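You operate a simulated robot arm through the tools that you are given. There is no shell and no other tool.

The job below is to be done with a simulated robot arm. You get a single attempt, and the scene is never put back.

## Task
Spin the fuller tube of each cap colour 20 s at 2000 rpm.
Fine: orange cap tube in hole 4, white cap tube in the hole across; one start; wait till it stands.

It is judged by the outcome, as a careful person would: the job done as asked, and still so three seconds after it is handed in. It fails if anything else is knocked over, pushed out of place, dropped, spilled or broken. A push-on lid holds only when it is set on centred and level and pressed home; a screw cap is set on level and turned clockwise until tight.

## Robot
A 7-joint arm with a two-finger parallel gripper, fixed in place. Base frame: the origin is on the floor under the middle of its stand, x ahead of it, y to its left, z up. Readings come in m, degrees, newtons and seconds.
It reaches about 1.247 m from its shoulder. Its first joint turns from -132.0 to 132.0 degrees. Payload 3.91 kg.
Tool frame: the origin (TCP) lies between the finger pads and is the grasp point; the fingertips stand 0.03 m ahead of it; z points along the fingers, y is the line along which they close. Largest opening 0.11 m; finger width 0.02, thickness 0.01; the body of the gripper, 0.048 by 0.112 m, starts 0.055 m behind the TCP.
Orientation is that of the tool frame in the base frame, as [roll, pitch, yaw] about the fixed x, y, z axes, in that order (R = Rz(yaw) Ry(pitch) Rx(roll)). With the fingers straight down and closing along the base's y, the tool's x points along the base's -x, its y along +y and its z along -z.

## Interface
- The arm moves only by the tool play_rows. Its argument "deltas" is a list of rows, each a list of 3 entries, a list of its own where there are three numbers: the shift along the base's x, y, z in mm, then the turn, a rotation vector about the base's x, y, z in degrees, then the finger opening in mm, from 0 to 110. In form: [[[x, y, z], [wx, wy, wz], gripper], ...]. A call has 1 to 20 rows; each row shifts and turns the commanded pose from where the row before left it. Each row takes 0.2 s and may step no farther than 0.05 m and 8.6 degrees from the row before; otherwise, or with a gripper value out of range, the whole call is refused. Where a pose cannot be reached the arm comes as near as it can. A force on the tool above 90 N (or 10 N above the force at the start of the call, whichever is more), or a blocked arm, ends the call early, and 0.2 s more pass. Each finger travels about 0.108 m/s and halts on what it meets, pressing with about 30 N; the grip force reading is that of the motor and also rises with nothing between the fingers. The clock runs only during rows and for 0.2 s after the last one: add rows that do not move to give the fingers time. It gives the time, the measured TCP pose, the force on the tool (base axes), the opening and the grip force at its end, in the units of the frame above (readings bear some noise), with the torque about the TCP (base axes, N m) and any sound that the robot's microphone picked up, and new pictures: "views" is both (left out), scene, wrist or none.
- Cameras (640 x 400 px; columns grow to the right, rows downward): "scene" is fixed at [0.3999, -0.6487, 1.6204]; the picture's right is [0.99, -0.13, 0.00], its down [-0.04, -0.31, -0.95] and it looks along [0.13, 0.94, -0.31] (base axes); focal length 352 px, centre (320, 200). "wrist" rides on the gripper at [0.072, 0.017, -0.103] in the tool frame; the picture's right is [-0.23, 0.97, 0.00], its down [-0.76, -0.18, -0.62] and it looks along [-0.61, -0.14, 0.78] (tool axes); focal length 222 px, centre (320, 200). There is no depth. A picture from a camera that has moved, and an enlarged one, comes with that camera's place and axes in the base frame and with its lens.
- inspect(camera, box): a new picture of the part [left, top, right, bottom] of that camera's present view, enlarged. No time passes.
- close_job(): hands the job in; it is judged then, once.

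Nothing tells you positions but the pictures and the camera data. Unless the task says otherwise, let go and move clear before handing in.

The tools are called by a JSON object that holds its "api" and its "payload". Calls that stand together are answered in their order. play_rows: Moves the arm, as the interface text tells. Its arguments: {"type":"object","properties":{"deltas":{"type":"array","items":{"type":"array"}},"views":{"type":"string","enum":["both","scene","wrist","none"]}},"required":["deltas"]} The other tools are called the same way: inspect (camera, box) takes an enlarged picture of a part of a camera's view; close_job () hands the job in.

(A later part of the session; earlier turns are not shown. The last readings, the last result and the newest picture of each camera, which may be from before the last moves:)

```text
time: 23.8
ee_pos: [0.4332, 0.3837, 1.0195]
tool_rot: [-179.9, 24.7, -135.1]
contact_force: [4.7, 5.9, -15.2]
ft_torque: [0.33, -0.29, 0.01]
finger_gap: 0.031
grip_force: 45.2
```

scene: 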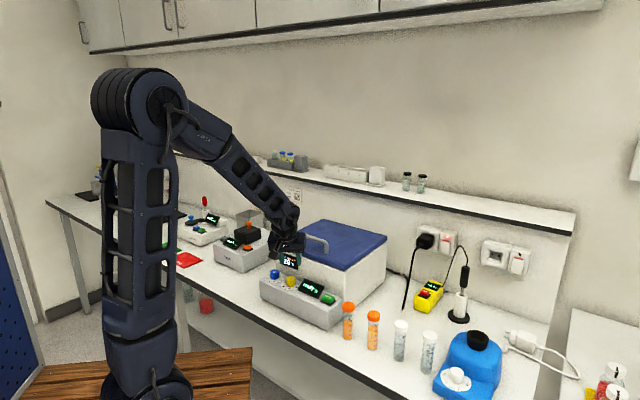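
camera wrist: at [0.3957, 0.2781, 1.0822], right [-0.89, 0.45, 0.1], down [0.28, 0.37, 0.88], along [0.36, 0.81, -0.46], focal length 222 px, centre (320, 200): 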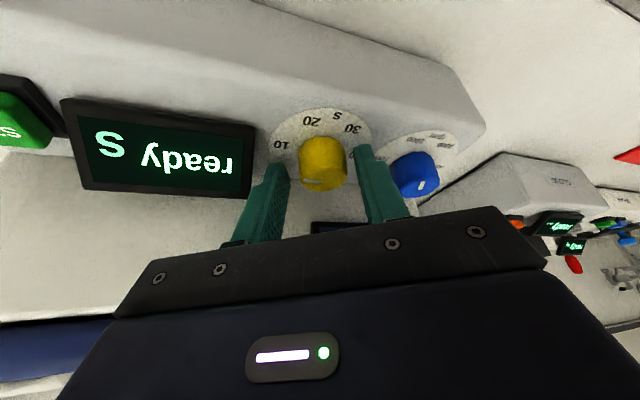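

{"api": "play_rows", "payload": {"deltas": [[[0.3, 0.4, -1.2], [0, 0, 0], 20], [[-0.8, 0.9, 0], [0, 0, -7.5], 20], [[-0.8, 0.9, 0], [0, 0, -7.5], 20], [[-0.6, 1.0, 0], [0, 0, -7.5], 20], [[-0.5, 1.0, 0], [0, 0, -7.5], 20], [[0, 0, 0], [0, 0, 0], 20]], "views": "wrist"}}

{"api": "inspect", "payload": {"camera": "wrist", "box": [200, 70, 440, 230]}}

```text
time: 25.2
ee_pos: [0.4294, 0.388, 1.0205]
tool_rot: [179.9, 24.7, -165.1]
contact_force: [9.9, 2.3, 19.6]
ft_torque: [0.39, -0.96, -0.02]
finger_gap: 0.031
grip_force: 44.9
camera wrist: at [0.3214, 0.3753, 1.0823], right [-0.05, 0.99, 0.1], down [0.46, -0.06, 0.89], along [0.89, 0.09, -0.46], focal length 222 px, centre (320, 200)
```

wrist: 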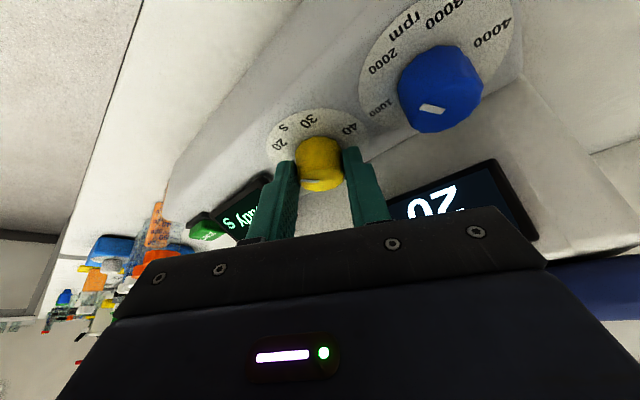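

```text
2.50 times, centred on (320, 150) of wrist
camera zoom: at [0.3214, 0.3753, 1.0823], right [-0.05, 0.99, 0.1], down [0.46, -0.06, 0.89], along [0.89, 0.09, -0.46], focal length 555 px, centre (320, 325)
```

zoom: 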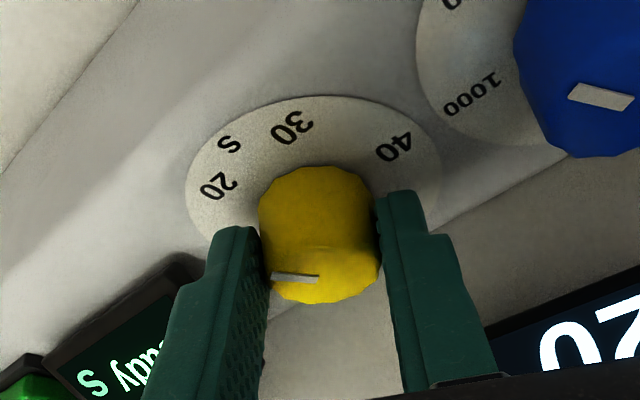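

The yellow knob turned as well. I'll release, rise, and go back to the overhead view to check both pointers.

{"api": "play_rows", "payload": {"deltas": [[[0, 0, 0], [0, 0, 0], 45], [[0, 0, 0], [0, 0, 0], 45], [[0, 0, 40], [0, 0, 0], 45], [[0, 0, 40], [0, 0, 0], 45], [[0, 0, 40], [0, 0, 7.5], 45], [[0, 0, 40], [0, 0, 7.5], 60], [[0, 0, 40], [0, 0, 7.5], 80], [[0, 0, 40], [0, 0, 7.5], 100], [[10, 8, 0], [-5.3, 5.3, 0], 110], [[10, 8, 0], [-5.3, 5.3, 0], 110], [[10, 8, 0], [-5.3, 5.3, 0], 110], [[10, 8, 0], [-5.3, 5.3, 0], 110], [[10, 8, 0], [-5.3, 5.3, 0], 110], [[10, 8, 0], [-5.3, 5.3, 0], 110], [[10, 8, 0], [-5.3, 5.3, 0], 110], [[10, 8, 0], [-5.3, 5.3, 0], 110]], "views": "both"}}

{"api": "inspect", "payload": {"camera": "wrist", "box": [310, 85, 420, 155]}}

{"api": "inspect", "payload": {"camera": "scene", "box": [260, 240, 340, 310]}}

```text
time: 28.6
ee_pos: [0.5098, 0.4509, 1.2602]
tool_rot: [180.0, -35.3, -135.0]
contact_force: [0.4, 0.0, 0.8]
ft_torque: [0.07, -0.04, -0.01]
finger_gap: 0.11
grip_force: 0.0
camera wrist: at [0.4983, 0.4624, 1.3852], right [-0.56, 0.82, -0.13], down [0.82, 0.57, 0.07], along [0.13, -0.07, -0.99], focal length 222 px, centre (320, 200)
```

scene: 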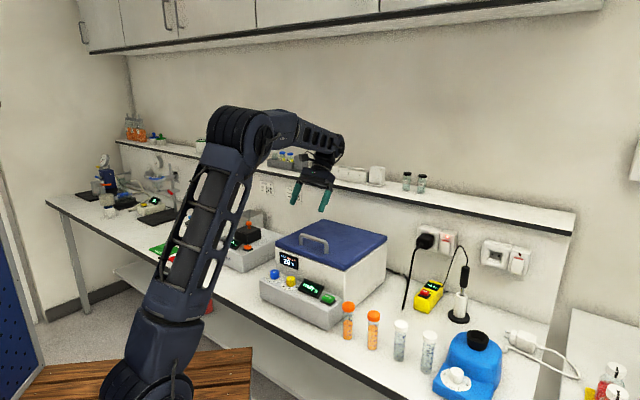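
wrist: 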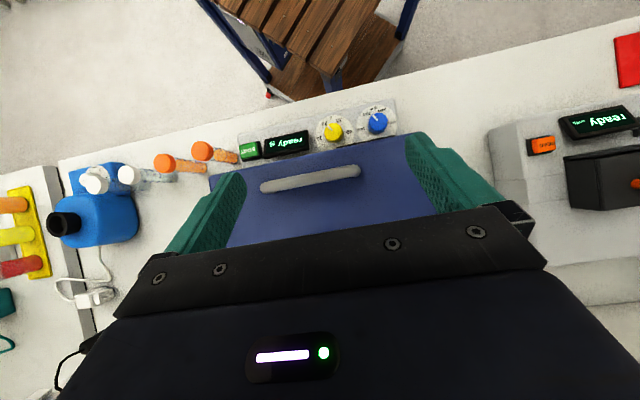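

```text
5.71 times, centred on (365, 120) of wrist
camera zoom: at [0.4983, 0.4624, 1.3852], right [-0.56, 0.82, -0.13], down [0.82, 0.57, 0.07], along [0.13, -0.07, -0.99], focal length 1269 px, centre (63, 657)
```

zoom: 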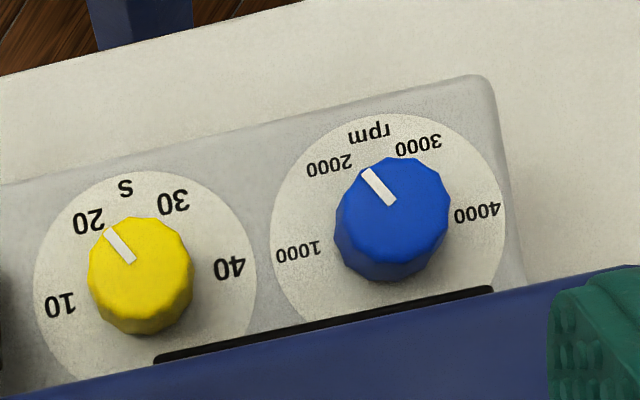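

```text
5.71 times, centred on (300, 275) of scene
camera zoom: at [0.3999, -0.6487, 1.6204], right [0.99, -0.13, 0.0], down [-0.04, -0.31, -0.95], along [0.13, 0.94, -0.31], focal length 2014 px, centre (434, -229)
```

zoom: 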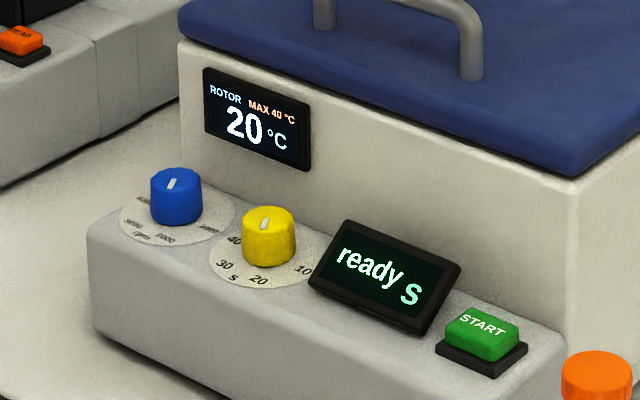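

{"api": "inspect", "payload": {"camera": "wrist", "box": [355, 100, 400, 140]}}

{"api": "inspect", "payload": {"camera": "wrist", "box": [312, 110, 357, 150]}}

```text
10.00 times, centred on (378, 120) of wrist
camera zoom: at [0.4983, 0.4624, 1.3852], right [-0.56, 0.82, -0.13], down [0.82, 0.57, 0.07], along [0.13, -0.07, -0.99], focal length 2221 px, centre (-255, 1000)
```

zoom: 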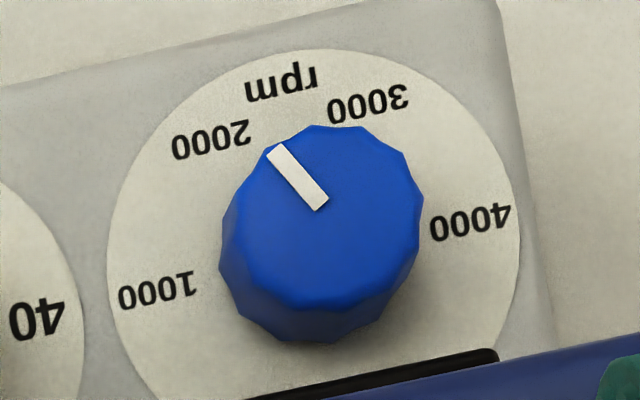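

```text
10.00 times, centred on (334, 130) of wrist
camera zoom: at [0.4983, 0.4624, 1.3852], right [-0.56, 0.82, -0.13], down [0.82, 0.57, 0.07], along [0.13, -0.07, -0.99], focal length 2221 px, centre (175, 900)
```

zoom: 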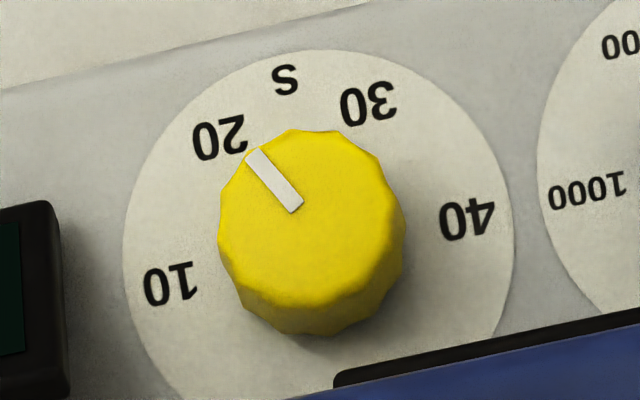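

Both pointers sit within about 1–2° of 2000 rpm and 20 s, so the settings are good. Next is the lid: the handle bar is centred near (0.520, 0.420, 1.128) and runs along the bench. I'll turn the hand so the fingers close across it.

{"api": "play_rows", "payload": {"deltas": [[[2, -6, 0], [4.98, -4.98, 0], 100], [[2, -6, 0], [4.98, -4.98, 0], 90], [[2, -6, 0], [4.98, -4.98, 0], 80], [[2, -6, 0], [4.98, -4.98, 0], 70], [[2, -7, 0], [5.04, -5.04, 0], 60], [[0, 0, 0], [0, 0, -7.5], 60], [[0, 0, 0], [0, 0, -7.5], 60], [[0, 0, 0], [0, 0, -7.5], 60], [[0, 0, 0], [0, 0, -7.5], 60], [[0, 0, 0], [0, 0, -7.5], 60], [[0, 0, 0], [0, 0, -7.5], 60], [[0, 0, 0], [0, 0, -7.5], 60], [[0, 0, 0], [0, 0, -7.5], 60], [[0, 0, 0], [0, 0, -7.5], 60], [[0, 0, 0], [0, 0, -7.5], 60], [[0, 0, 0], [0, 0, -7.5], 60], [[0, 0, 0], [0, 0, -7.5], 60]], "views": "both"}}

{"api": "inspect", "payload": {"camera": "wrist", "box": [160, 0, 480, 220]}}

```text
time: 32.2
ee_pos: [0.5203, 0.4204, 1.258]
tool_rot: [180.0, 0.1, 134.9]
contact_force: [-0.2, 1.4, -0.7]
ft_torque: [0.01, 0.03, -0.01]
finger_gap: 0.0601
grip_force: 0.0
camera wrist: at [0.4814, 0.4831, 1.3616], right [0.85, 0.53, 0.0], down [0.41, -0.66, 0.62], along [0.33, -0.53, -0.78], focal length 222 px, centre (320, 200)
```

scene: 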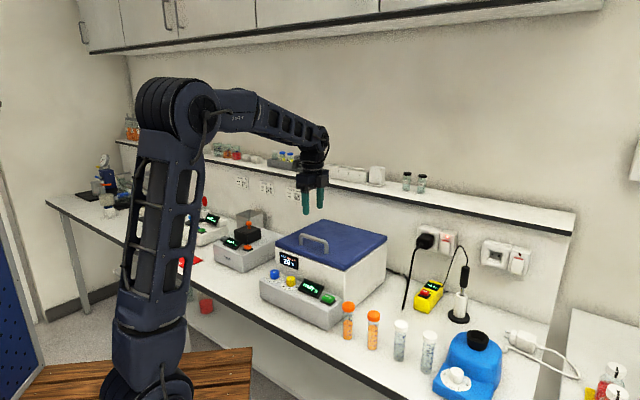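
wrist: 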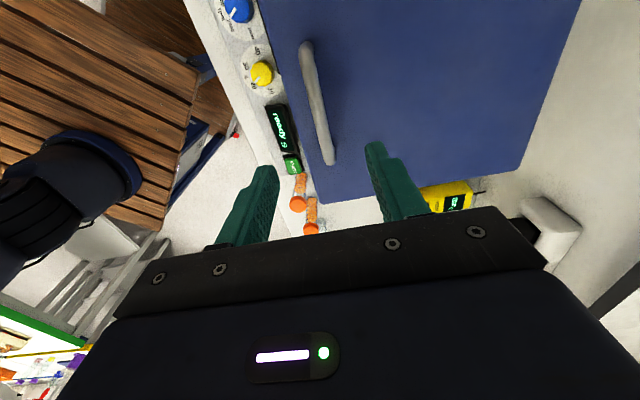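

```text
1.82 times, centred on (320, 110) of wrist
camera zoom: at [0.4814, 0.4831, 1.3616], right [0.85, 0.53, 0.0], down [0.41, -0.66, 0.62], along [0.33, -0.53, -0.78], focal length 404 px, centre (320, 364)
```

zoom: 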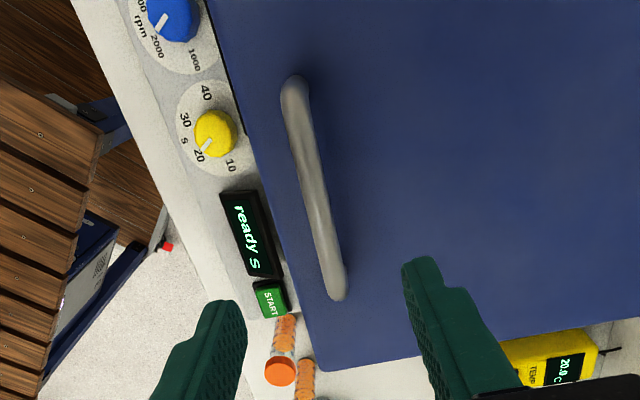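

The bar lies right between the fingers. I'll descend to straddle it.

{"api": "play_rows", "payload": {"deltas": [[[0, 0, -40], [0, 0, 0], 60], [[0, 0, -40], [0, 0, 0], 60], [[0, 0, -34], [0, 0, 0], 60]], "views": "both"}}

{"api": "inspect", "payload": {"camera": "scene", "box": [250, 190, 400, 290]}}

{"api": "inspect", "payload": {"camera": "wrist", "box": [200, 60, 440, 220]}}

```text
time: 33.0
ee_pos: [0.5192, 0.4225, 1.1451]
tool_rot: [180.0, 0.1, 135.0]
contact_force: [0.0, -0.2, 0.8]
ft_torque: [-0.02, -0.05, -0.01]
finger_gap: 0.0601
grip_force: 0.0
camera wrist: at [0.4806, 0.4835, 1.248], right [0.85, 0.53, 0.0], down [0.41, -0.66, 0.62], along [0.33, -0.53, -0.78], focal length 222 px, centre (320, 200)
```

scene: 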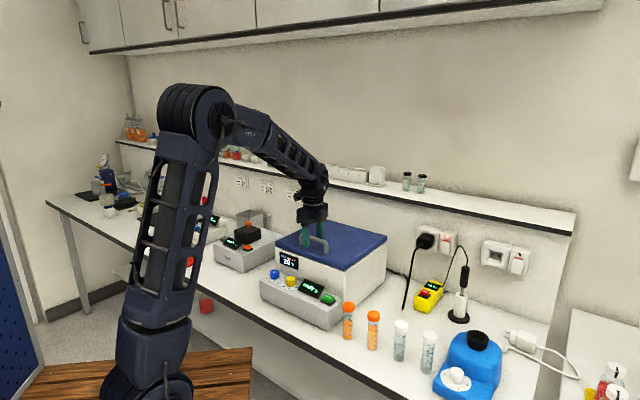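
wrist: 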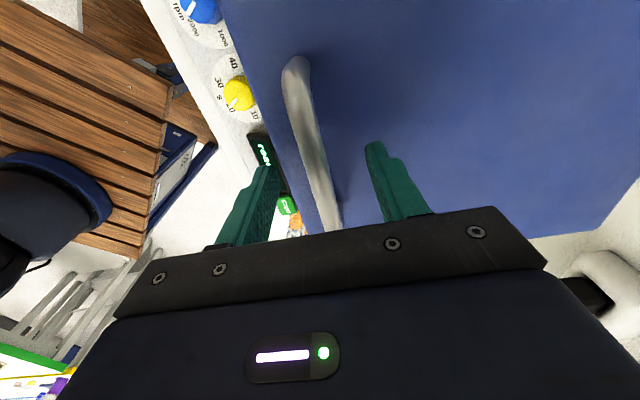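

```text
4.00 times, centred on (325, 240) of scene
camera zoom: at [0.3999, -0.6487, 1.6204], right [0.99, -0.13, 0.0], down [-0.04, -0.31, -0.95], along [0.13, 0.94, -0.31], focal length 1410 px, centre (300, 40)
```

zoom: 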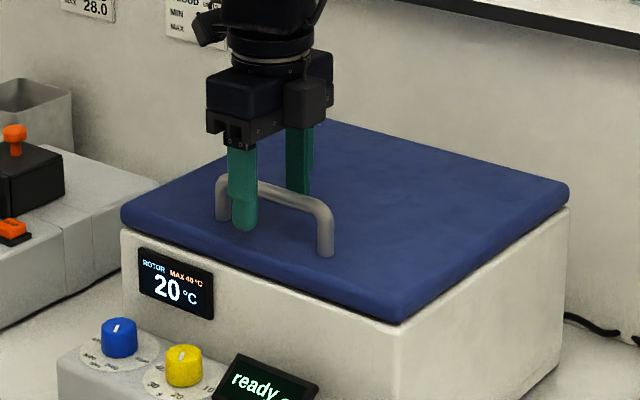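

```text
2.50 times, centred on (320, 140) of wrist
camera zoom: at [0.4806, 0.4835, 1.248], right [0.85, 0.53, 0.0], down [0.41, -0.66, 0.62], along [0.33, -0.53, -0.78], focal length 555 px, centre (320, 350)
```

zoom: 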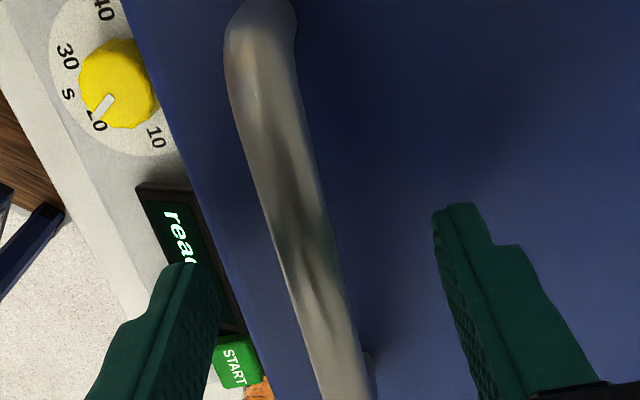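

{"api": "play_rows", "payload": {"deltas": [[[0, 0, -6], [0, 0, 0], 60], [[0, 0, 0], [0, 0, 0], 30], [[0, 0, 0], [0, 0, 0], 10], [[0, 0, 0], [0, 0, 0], 5], [[0, 0, 0], [0, 0, 0], 5]], "views": "scene"}}

{"api": "inspect", "payload": {"camera": "scene", "box": [250, 190, 400, 290]}}

```text
time: 34.2
ee_pos: [0.5187, 0.4203, 1.1384]
tool_rot: [-180.0, 0.1, 135.1]
contact_force: [-5.4, -4.5, -1.2]
ft_torque: [-0.04, -0.03, -0.04]
finger_gap: 0.0138
grip_force: 45.5
```

scene: 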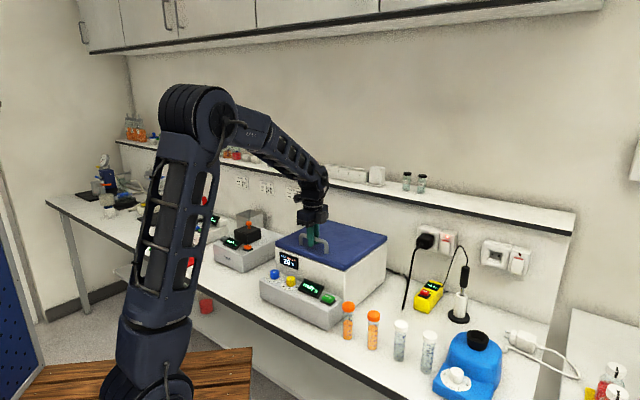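

```text
4.00 times, centred on (325, 240) of scene
camera zoom: at [0.3999, -0.6487, 1.6204], right [0.99, -0.13, 0.0], down [-0.04, -0.31, -0.95], along [0.13, 0.94, -0.31], focal length 1410 px, centre (300, 40)
```

zoom: 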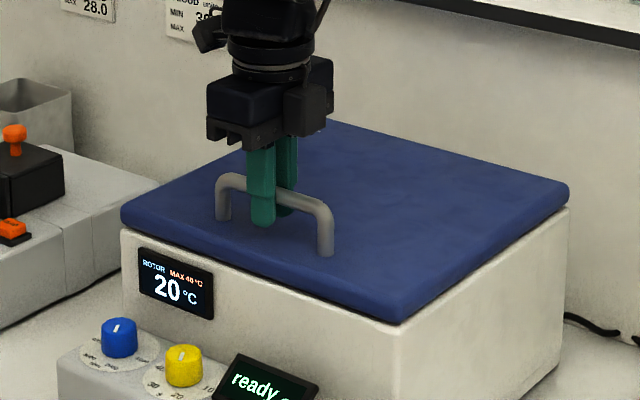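

The bar is gripped (13.8 mm). I'll start lifting along a small arc, assuming a hinge at the back, and watch the forces.

{"api": "play_rows", "payload": {"deltas": [[[1, 1, 8], [0, 0, 0], 5], [[1.5, 1.5, 9], [0, 0, 0], 5], [[1.8, 1.8, 9.4], [0, 0, 0], 5], [[0, 0, 0], [0, 0, 0], 5]], "views": "scene"}}

{"api": "inspect", "payload": {"camera": "scene", "box": [250, 190, 400, 290]}}

```text
time: 35.2
ee_pos: [0.5234, 0.4246, 1.1661]
tool_rot: [180.0, 0.1, 135.0]
contact_force: [-11.3, -0.9, -0.4]
ft_torque: [-0.01, 0.2, -0.06]
finger_gap: 0.0136
grip_force: 45.2
```

scene: 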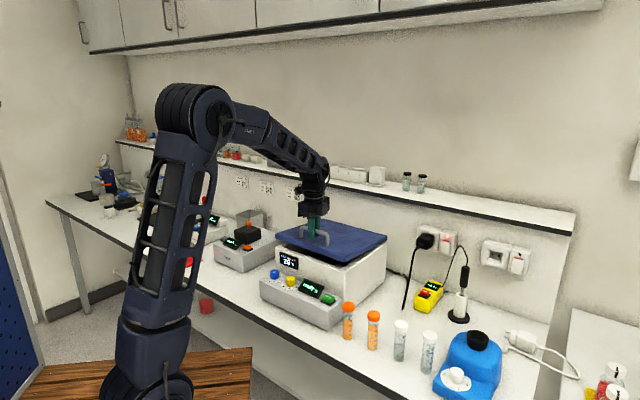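

```text
4.00 times, centred on (325, 240) of scene
camera zoom: at [0.3999, -0.6487, 1.6204], right [0.99, -0.13, 0.0], down [-0.04, -0.31, -0.95], along [0.13, 0.94, -0.31], focal length 1410 px, centre (300, 40)
```

zoom: 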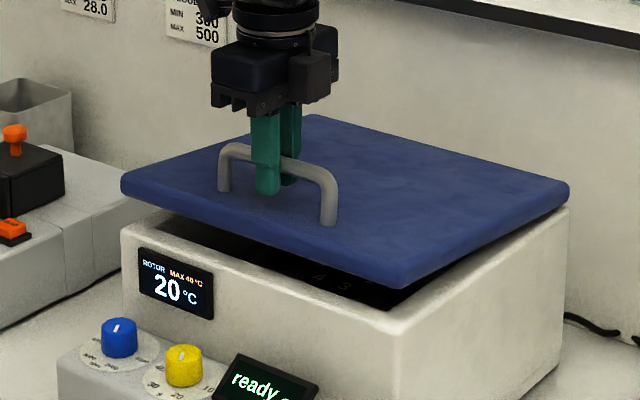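

The lid hinges at the back and opens easily. I'll continue along the arc.

{"api": "play_rows", "payload": {"deltas": [[[6.2, 6.2, 25.5], [0, 0, 0], 5], [[8.1, 8.1, 24.5], [0, 0, 0], 5], [[9.8, 9.8, 23.2], [0, 0, 0], 5], [[11.5, 11.5, 21.6], [0, 0, 0], 5], [[0, 0, 0], [0, 0, 0], 5]], "views": "scene"}}

```text
time: 36.4
ee_pos: [0.5598, 0.4613, 1.2608]
tool_rot: [-180.0, 0.0, 135.0]
contact_force: [-18.6, 2.3, 6.0]
ft_torque: [0.18, 0.45, -0.33]
finger_gap: 0.0137
grip_force: 45.0
```

scene: 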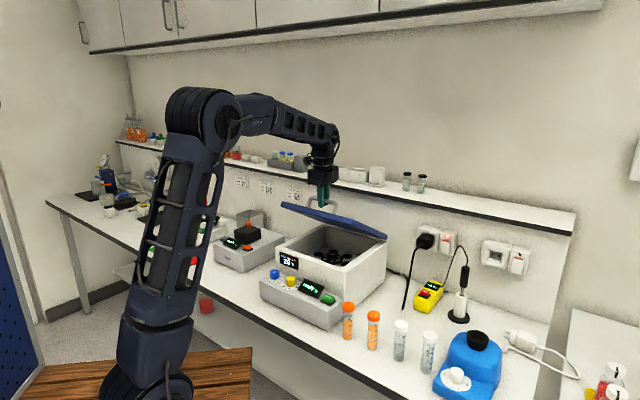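

{"api": "play_rows", "payload": {"deltas": [[[11.4, 13.4, 19.8], [0, 0, 0], 5], [[13.8, 14.6, 17.7], [0, 0, 0], 5], [[15.4, 15.6, 15.5], [0, 0, 0], 5], [[16.8, 16.8, 13.2], [0, 0, 0], 5], [[0, 0, 0], [0, 0, 0], 5]], "views": "scene"}}

```text
time: 37.6
ee_pos: [0.6191, 0.5204, 1.3271]
tool_rot: [179.8, 0.2, 134.9]
contact_force: [9.8, -17.2, 8.4]
ft_torque: [-0.66, -0.64, -0.42]
finger_gap: 0.0138
grip_force: 45.5
```

scene: 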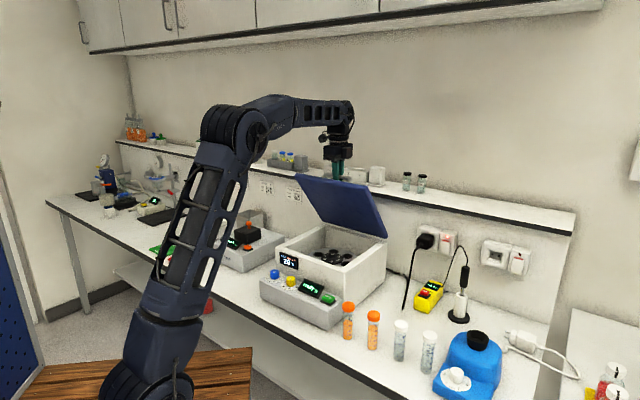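

{"api": "play_rows", "payload": {"deltas": [[[18.2, 17, 10.5], [0, 0, 0], 5], [[18.6, 18, 7.9], [0, 0, 0], 5], [[18.8, 18.8, 5.1], [0, 0, 0], 5], [[0, 0, 0], [0, 0, 0], 5]], "views": "scene"}}

{"api": "inspect", "payload": {"camera": "scene", "box": [240, 90, 420, 300]}}

```text
time: 38.6
ee_pos: [0.6725, 0.575, 1.3495]
tool_rot: [180.0, 0.0, 135.0]
contact_force: [2.0, -0.6, 7.5]
ft_torque: [0.14, -0.07, -0.61]
finger_gap: 0.0135
grip_force: 45.0
```

scene: 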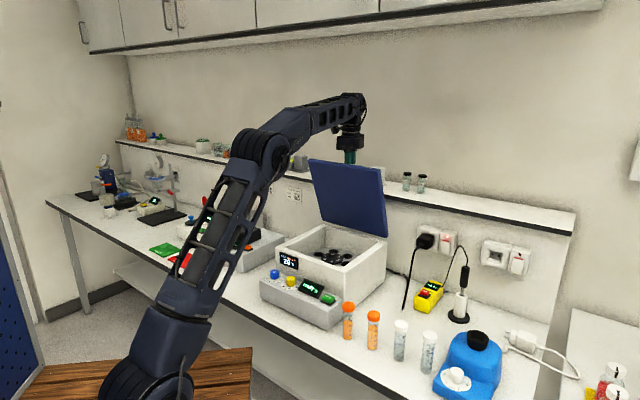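

```text
1.90 times, centred on (330, 195) of scene
camera zoom: at [0.3999, -0.6487, 1.6204], right [0.99, -0.13, 0.0], down [-0.04, -0.31, -0.95], along [0.13, 0.94, -0.31], focal length 671 px, centre (301, 210)
```

zoom: 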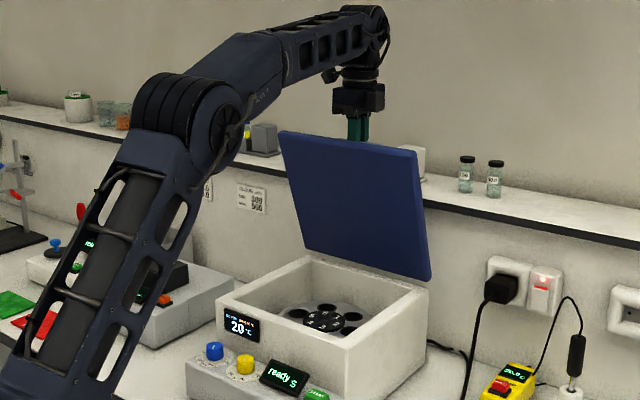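

{"api": "play_rows", "payload": {"deltas": [[[19, 19, 2.4], [0, 0, 0], 5], [[19.2, 19.2, -0.5], [0, 0, 0], 5], [[0, 0, 0], [0, 0, 0], 5]], "views": "both"}}

{"api": "inspect", "payload": {"camera": "scene", "box": [240, 90, 420, 300]}}

```text
time: 39.4
ee_pos: [0.7121, 0.6142, 1.3521]
tool_rot: [179.9, 0.0, 135.1]
contact_force: [-1.5, 2.0, 7.4]
ft_torque: [0.64, 0.53, -0.65]
finger_gap: 0.0139
grip_force: 44.9
camera wrist: at [0.6727, 0.6761, 1.4543], right [0.85, 0.53, 0.0], down [0.41, -0.66, 0.62], along [0.33, -0.53, -0.78], focal length 222 px, centre (320, 200)
```

scene: 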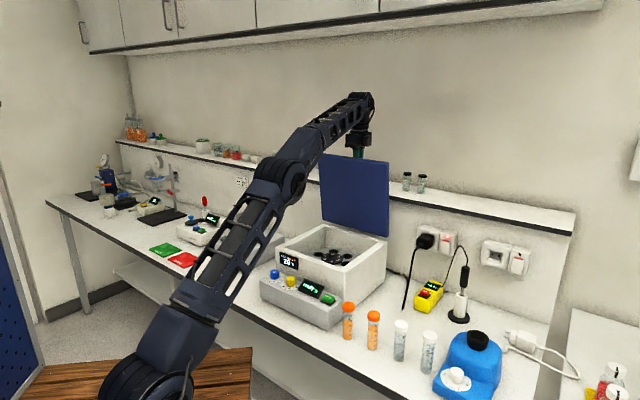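
wrist: 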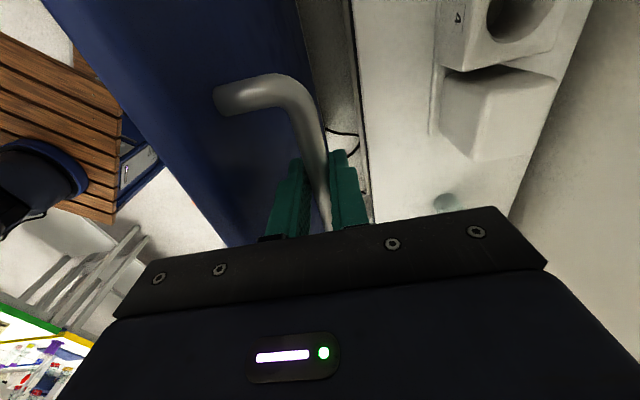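

```text
1.90 times, centred on (330, 195) of scene
camera zoom: at [0.3999, -0.6487, 1.6204], right [0.99, -0.13, 0.0], down [-0.04, -0.31, -0.95], along [0.13, 0.94, -0.31], focal length 671 px, centre (301, 210)
```

zoom: 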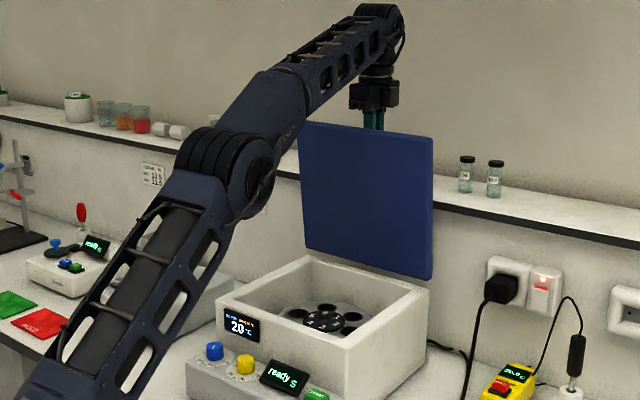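

{"api": "play_rows", "payload": {"deltas": [[[9.5, 9.5, -1.2], [0, 0, 0], 5], [[9.5, 9.5, -2], [0, 0, 0], 5], [[0, 0, 0], [0, 0, 0], 5]], "views": "scene"}}

{"api": "inspect", "payload": {"camera": "scene", "box": [240, 90, 420, 300]}}

```text
time: 40.2
ee_pos: [0.7219, 0.6243, 1.3499]
tool_rot: [179.8, 0.0, 135.0]
contact_force: [2.0, 5.2, 30.9]
ft_torque: [-0.11, -0.17, -0.62]
finger_gap: 0.0136
grip_force: 44.7
out of reach, approached as far as the arm can: row 2
```

scene: 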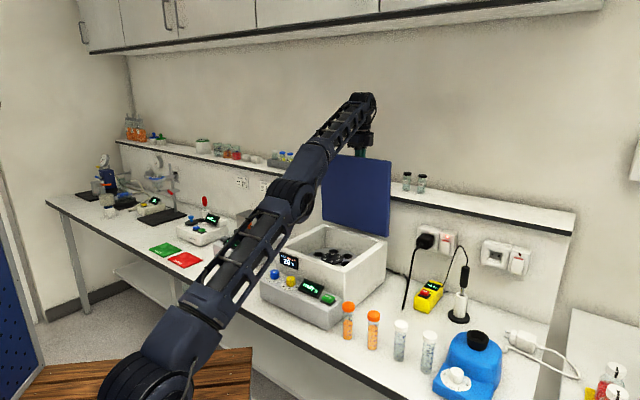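

```text
1.90 times, centred on (330, 195) of scene
camera zoom: at [0.3999, -0.6487, 1.6204], right [0.99, -0.13, 0.0], down [-0.04, -0.31, -0.95], along [0.13, 0.94, -0.31], focal length 671 px, centre (301, 210)
```

zoom: 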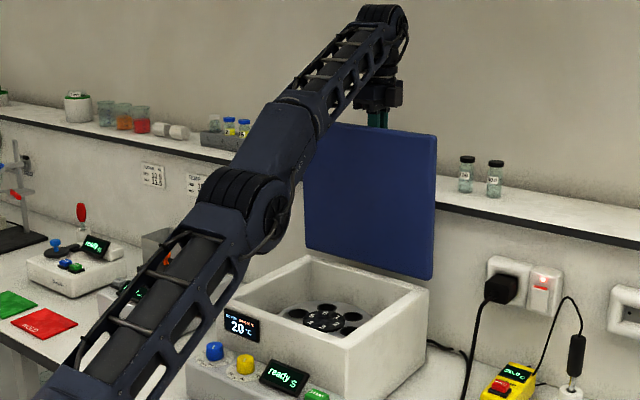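

The lid stands close to vertical and the arm is at the end of its reach here. I'll open the fingers slightly, with the front finger still in place as a stop, to test whether the lid stays up by itself.

{"api": "play_rows", "payload": {"deltas": [[[-2, -2, 0], [0, 0, 0], 5], [[0, 0, 0], [0, 0, 0], 30], [[0, 0, 0], [0, 0, 0], 30], [[0, 0, 0], [0, 0, 0], 30], [[0, 0, 0], [0, 0, 0], 30]], "views": "both"}}

{"api": "inspect", "payload": {"camera": "wrist", "box": [200, 60, 440, 230]}}

```text
time: 41.4
ee_pos: [0.7206, 0.623, 1.3472]
tool_rot: [180.0, 0.1, 135.0]
contact_force: [0.7, -0.4, -0.5]
ft_torque: [-0.03, 0.0, -0.02]
finger_gap: 0.0301
grip_force: 0.0
camera wrist: at [0.6817, 0.6852, 1.4504], right [0.85, 0.53, 0.0], down [0.41, -0.66, 0.62], along [0.33, -0.53, -0.78], focal length 222 px, centre (320, 200)
```

scene: 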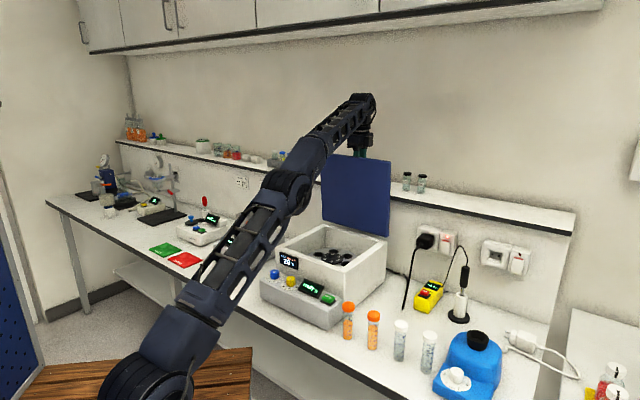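
wrist: 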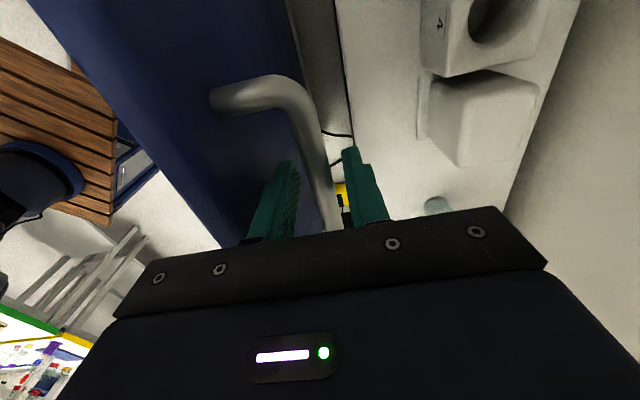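

```text
2.35 times, centred on (320, 145) of wrist
camera zoom: at [0.6817, 0.6852, 1.4504], right [0.85, 0.53, 0.0], down [0.41, -0.66, 0.62], along [0.33, -0.53, -0.78], focal length 523 px, centre (320, 329)
```

zoom: 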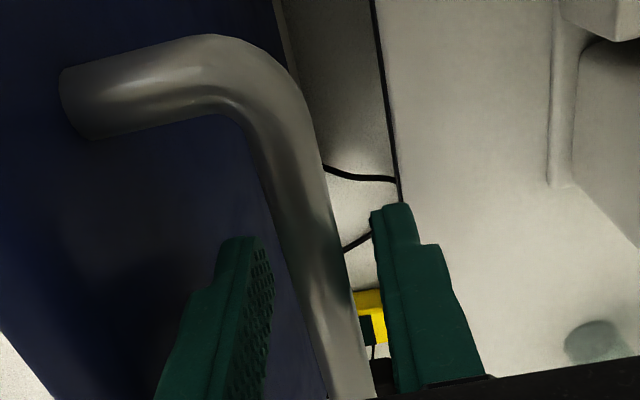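

The lid hasn't moved and no force shows, so it seems to hold itself. I'll raise the fingers straight out of the handle loop.

{"api": "play_rows", "payload": {"deltas": [[[0, 0, 10], [0, 0, 0], 32], [[0, 0, 15], [0, 0, 0], 32], [[0, 0, 15], [0, 0, 0], 32], [[0, 0, 15], [0, 0, 0], 32]], "views": "both"}}

{"api": "inspect", "payload": {"camera": "scene", "box": [280, 90, 420, 260]}}

```text
time: 42.4
ee_pos: [0.7101, 0.6162, 1.3607]
tool_rot: [-179.9, 0.0, 135.1]
contact_force: [0.9, 1.4, -1.1]
ft_torque: [-0.05, 0.05, 0.01]
finger_gap: 0.0321
grip_force: 0.0
out of reach, approached as far as the arm can: row 2, 3, 4
camera wrist: at [0.672, 0.6799, 1.4648], right [0.85, 0.53, 0.0], down [0.41, -0.66, 0.62], along [0.33, -0.53, -0.78], focal length 222 px, centre (320, 200)
```

scene: 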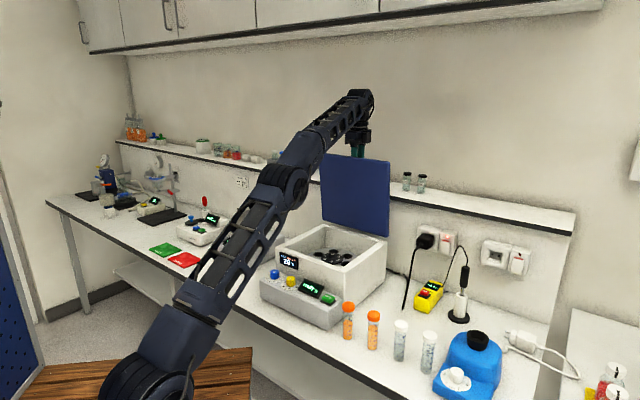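
wrist: 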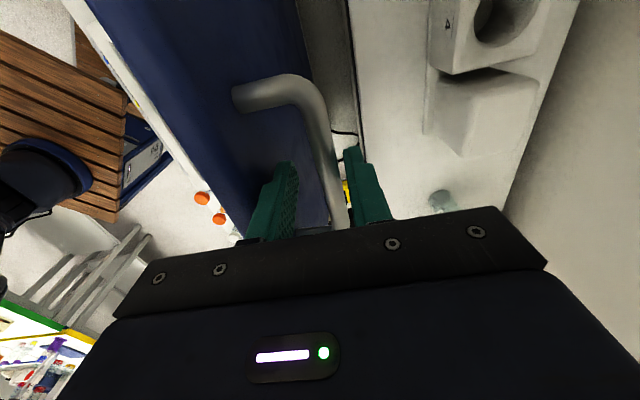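

```text
2.35 times, centred on (350, 175) of scene
camera zoom: at [0.3999, -0.6487, 1.6204], right [0.99, -0.13, 0.0], down [-0.04, -0.31, -0.95], along [0.13, 0.94, -0.31], focal length 829 px, centre (249, 259)
```

zoom: 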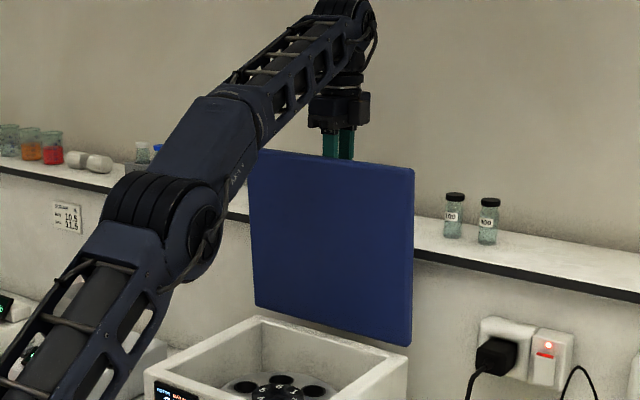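

Straight up runs into the arm's reach limit, so I'll tilt the hand slightly, with the wrist coming back toward the robot, to gain reach while sliding out of the loop.

{"api": "play_rows", "payload": {"deltas": [[[0, 0, 0], [3.54, -3.54, 0], 32], [[0, 0, 0], [3.54, -3.54, 0], 32]], "views": "both"}}

```text
time: 43.0
ee_pos: [0.71, 0.6171, 1.3627]
tool_rot: [170.0, 0.1, 135.0]
contact_force: [1.0, 1.5, -0.5]
ft_torque: [-0.02, 0.01, -0.01]
finger_gap: 0.0321
grip_force: 0.1
camera wrist: at [0.6585, 0.6665, 1.4665], right [0.84, 0.52, 0.17], down [0.34, -0.74, 0.58], along [0.43, -0.43, -0.79], focal length 222 px, centre (320, 200)
```

scene: 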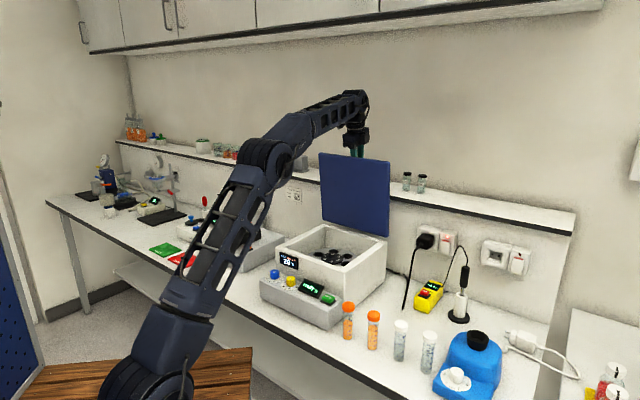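
wrist: 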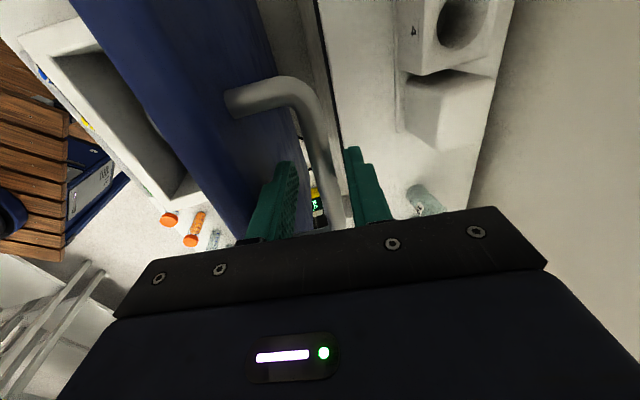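

{"api": "play_rows", "payload": {"deltas": [[[0, 0, 10], [0, 0, 0], 32], [[0, 0, 10], [0, 0, 0], 32], [[0, 0, 10], [1.4, -1.4, 0], 32], [[0, 0, 10], [1.4, -1.4, 0], 32]], "views": "both"}}

{"api": "inspect", "payload": {"camera": "wrist", "box": [180, 40, 440, 230]}}

```text
time: 44.0
ee_pos: [0.7087, 0.6174, 1.4045]
tool_rot: [165.9, 0.1, 135.1]
contact_force: [0.5, -0.4, -0.9]
ft_torque: [-0.04, 0.03, 0.0]
finger_gap: 0.032
grip_force: 0.1
camera wrist: at [0.6529, 0.6616, 1.5071], right [0.83, 0.51, 0.24], down [0.31, -0.77, 0.56], along [0.47, -0.39, -0.79], focal length 222 px, centre (320, 200)
```

scene: 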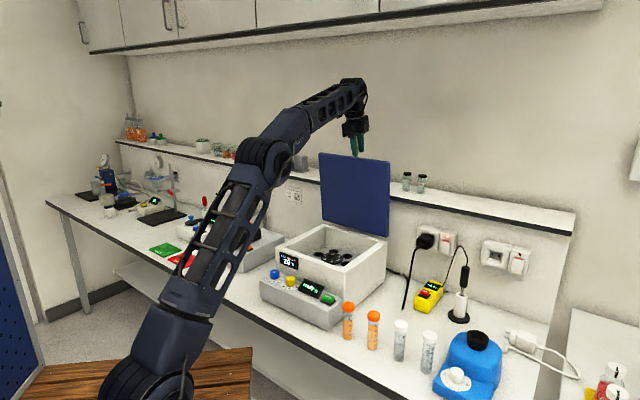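
wrist: 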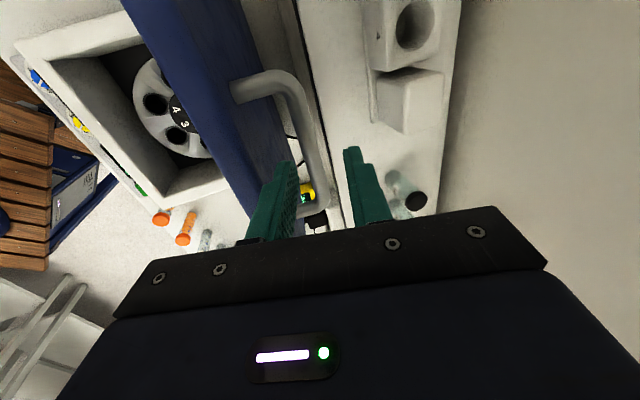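

```text
2.11 times, centred on (310, 135) of wrist
camera zoom: at [0.6529, 0.6616, 1.5071], right [0.83, 0.51, 0.24], down [0.31, -0.77, 0.56], along [0.47, -0.39, -0.79], focal length 468 px, centre (341, 337)
```

zoom: 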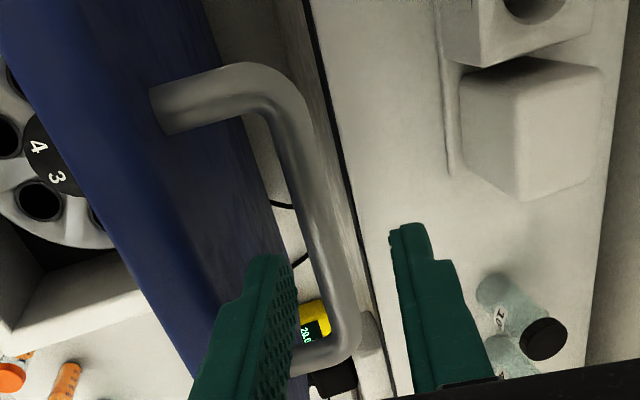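

The fingers are clear and the lid stays open. I'll rise a little, back away over the open lid, and turn the hand square to the bench to view the rotor.

{"api": "play_rows", "payload": {"deltas": [[[0, 0, 12], [0, 0, 0], 32], [[0, 0, 12], [0, 0, 0], 32], [[-30, -31, 0], [0, 0, 0], 40], [[-30, -31, 0], [0, 0, 0], 40], [[-30, -31, 0], [0, 0, 0], 50], [[-30, -31, 0], [0, 0, 0], 60], [[-30, -31, 0], [0, 0, 0], 70], [[-26, -32, 0], [0, 0, 0], 80], [[0, 0, 0], [-4.98, 4.98, 0], 80], [[0, 0, 0], [-4.98, 4.98, 0], 80], [[0, 0, 0], [0, 0, 8.2], 80], [[0, 0, 0], [0, 0, 8.2], 80], [[0, 0, 0], [0, 0, 8.2], 80], [[0, 0, 0], [0, 0, 8.2], 80], [[0, 0, 0], [0, 0, 8.2], 80], [[0, 0, 0], [0, 0, 8.2], 80], [[0, 0, 0], [0, 0, 8.2], 80], [[0, 0, 0], [0, 0, 8.2], 80], [[0, 0, 0], [0, 0, 8.2], 80], [[0, 0, 0], [0, 0, 8.2], 80]], "views": "scene"}}

```text
time: 48.2
ee_pos: [0.5329, 0.4298, 1.4276]
tool_rot: [-179.9, 0.2, -142.9]
contact_force: [-0.5, 0.5, -0.1]
ft_torque: [-0.01, -0.02, -0.01]
finger_gap: 0.08
grip_force: 0.1
```

scene: 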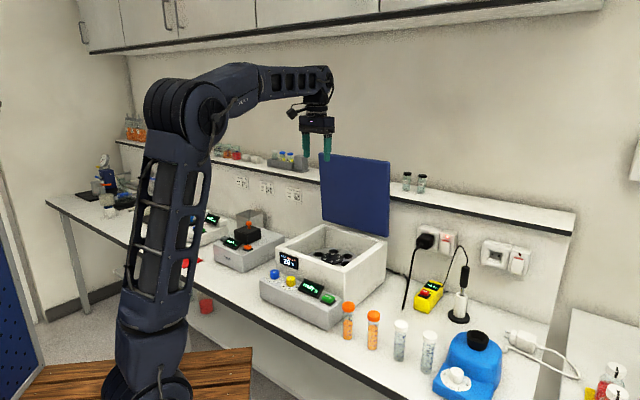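

{"api": "play_rows", "payload": {"deltas": [[[0, 0, -30], [0, 0, 8], 90], [[0, 0, -35], [0, 0, 0], 110], [[0, 0, -35], [0, 0, 0], 110], [[0, 0, -20], [0, 0, 0], 110]], "views": "both"}}

{"api": "inspect", "payload": {"camera": "wrist", "box": [200, 60, 460, 230]}}

{"api": "inspect", "payload": {"camera": "scene", "box": [270, 215, 400, 300]}}

```text
time: 49.2
ee_pos: [0.533, 0.4283, 1.3078]
tool_rot: [-179.9, 0.1, -135.0]
contact_force: [-0.1, -0.4, 0.1]
ft_torque: [0.0, -0.03, 0.01]
finger_gap: 0.1099
grip_force: 0.2
camera wrist: at [0.4707, 0.3892, 1.4106], right [-0.53, 0.85, 0.0], down [0.66, 0.41, 0.62], along [0.53, 0.33, -0.78], focal length 222 px, centre (320, 200)
```

scene: 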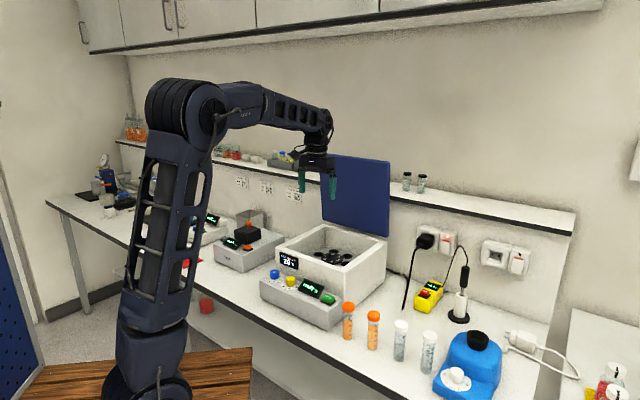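
wrist: 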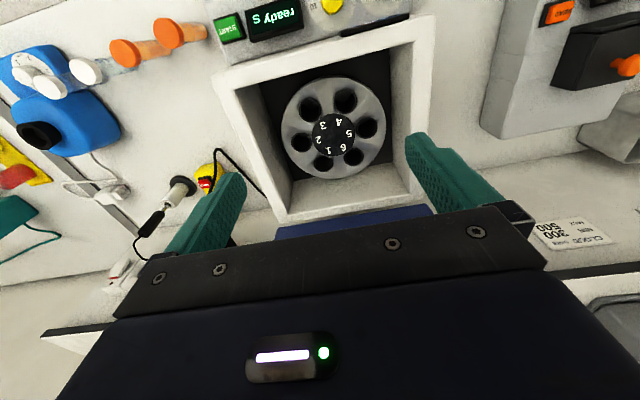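

```text
2.35 times, centred on (330, 145) of wrist
camera zoom: at [0.4707, 0.3892, 1.4106], right [-0.53, 0.85, 0.0], down [0.66, 0.41, 0.62], along [0.53, 0.33, -0.78], focal length 523 px, centre (296, 329)
```

zoom: 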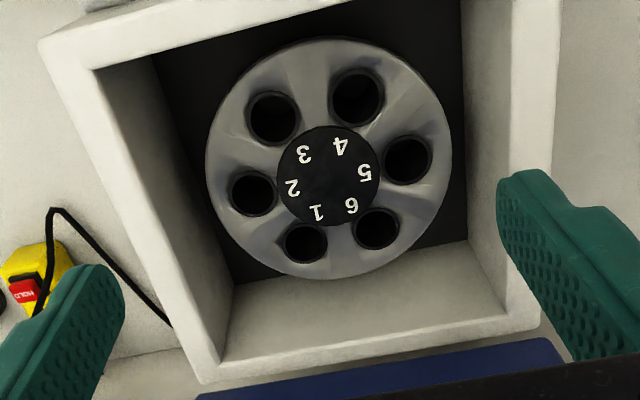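

```text
4.71 times, centred on (335, 258) of scene
camera zoom: at [0.3999, -0.6487, 1.6204], right [0.99, -0.13, 0.0], down [-0.04, -0.31, -0.95], along [0.13, 0.94, -0.31], focal length 1659 px, centre (249, -71)
```

zoom: 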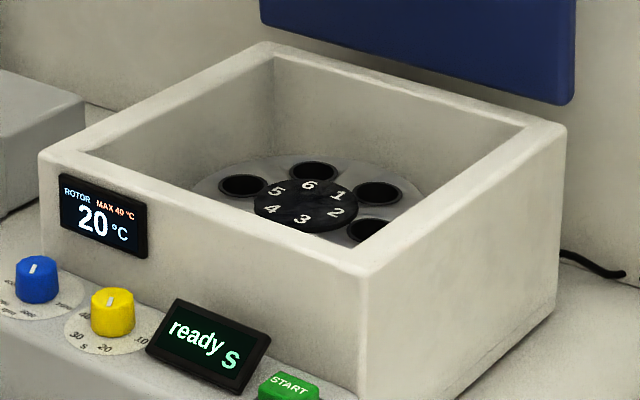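

The rotor has six numbered holes: hole 4 is on the near side at about (0.537, 0.4825), and hole 1 is directly across at about (0.659, 0.5145), with the hub top near z 1.013. I'll go lower to check the hole shape and tilt.

{"api": "play_rows", "payload": {"deltas": [[[0, 0, -35], [0, 0, 0], 110], [[0, 0, -35], [0, 0, 0], 110], [[0, 0, -30], [0, 0, 0], 110]], "views": "wrist"}}

{"api": "inspect", "payload": {"camera": "wrist", "box": [200, 20, 440, 200]}}

{"api": "inspect", "payload": {"camera": "scene", "box": [305, 235, 365, 275]}}

```text
time: 50.0
ee_pos: [0.533, 0.4301, 1.2073]
tool_rot: [-179.9, 0.0, -134.9]
contact_force: [0.2, -0.4, 0.9]
ft_torque: [-0.01, 0.0, 0.03]
finger_gap: 0.1099
grip_force: 0.1
camera wrist: at [0.4698, 0.3896, 1.3099], right [-0.53, 0.85, 0.0], down [0.66, 0.41, 0.62], along [0.53, 0.33, -0.78], focal length 222 px, centre (320, 200)
```

wrist: 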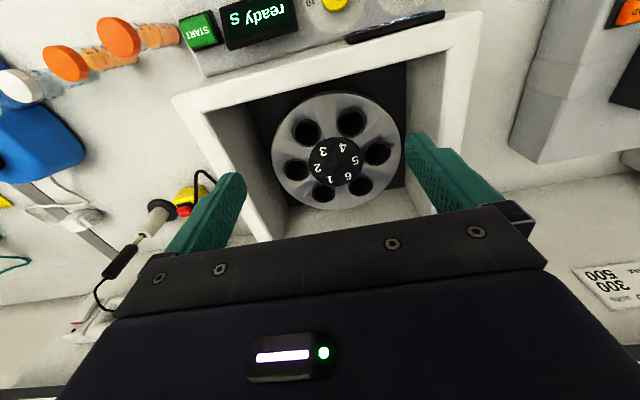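

```text
2.22 times, centred on (320, 110) of wrist
camera zoom: at [0.4698, 0.3896, 1.3099], right [-0.53, 0.85, 0.0], down [0.66, 0.41, 0.62], along [0.53, 0.33, -0.78], focal length 494 px, centre (320, 400)
```

zoom: 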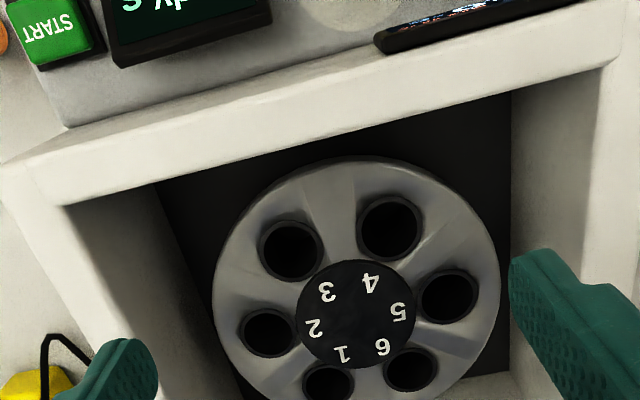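

```text
10.00 times, centred on (335, 255) of scene
camera zoom: at [0.3999, -0.6487, 1.6204], right [0.99, -0.13, 0.0], down [-0.04, -0.31, -0.95], along [0.13, 0.94, -0.31], focal length 3525 px, centre (170, -350)
```

zoom: 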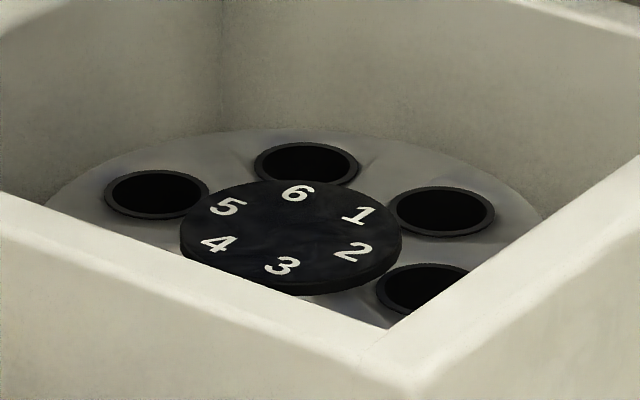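

The holes are vertical with flat rims, about 32 mm inside, against tube bodies of about 28–29 mm and caps of about 37 mm. I'll grip the tubes by the cap, with fingers set tangentially to the rotor. First I go above the fuller orange tube, O2.

{"api": "play_rows", "payload": {"deltas": [[[0, 0, 20], [0, 0, 0], 110], [[18, -39, 0], [0, 0, -7.5], 100], [[18, -39, 0], [0, 0, -7.5], 90], [[18, -39, -10], [0, 0, -7.5], 80], [[18, -39, -15], [0, 0, -7.5], 70], [[18, -39, -15], [0, 0, 0], 60], [[18, -39, -15], [0, 0, 0], 60], [[17, -39, -17], [0, 0, 0], 60]], "views": "both"}}

{"api": "inspect", "payload": {"camera": "wrist", "box": [220, 80, 440, 230]}}

```text
time: 51.8
ee_pos: [0.658, 0.1559, 1.1569]
tool_rot: [-180.0, 0.1, -164.9]
contact_force: [-0.3, 0.3, -0.7]
ft_torque: [0.01, -0.02, 0.01]
finger_gap: 0.06
grip_force: 0.1
camera wrist: at [0.5836, 0.1537, 1.2592], right [-0.03, 1.0, 0.0], down [0.78, 0.03, 0.63], along [0.62, 0.02, -0.78], focal length 222 px, centre (320, 200)
```

scene: 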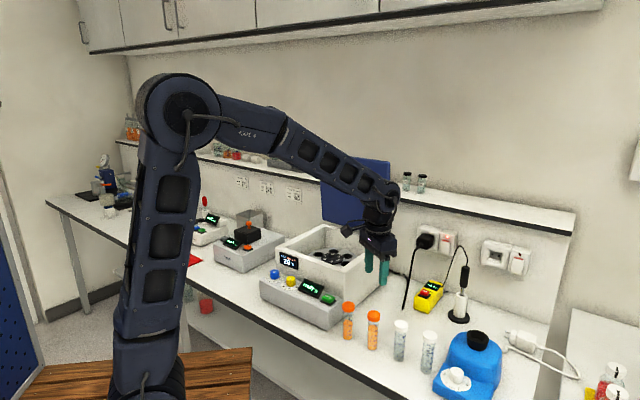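
wrist: 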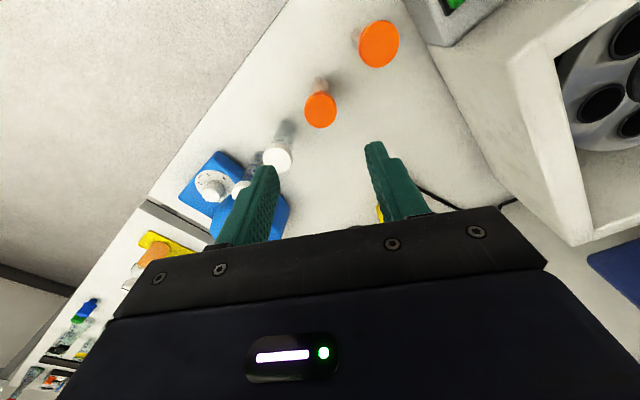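

```text
2.67 times, centred on (330, 155) of wrist
camera zoom: at [0.5836, 0.1537, 1.2592], right [-0.03, 1.0, 0.0], down [0.78, 0.03, 0.63], along [0.62, 0.02, -0.78], focal length 592 px, centre (293, 320)
```

zoom: 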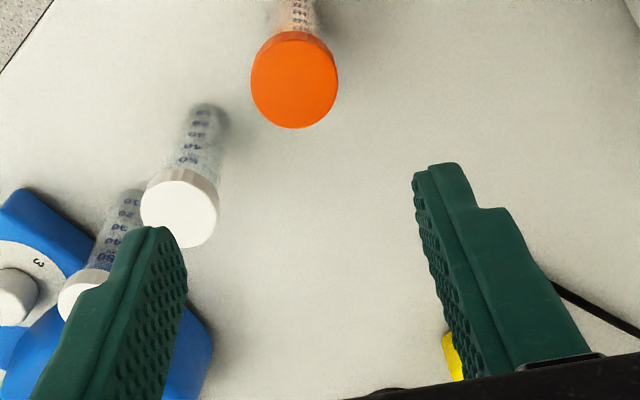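

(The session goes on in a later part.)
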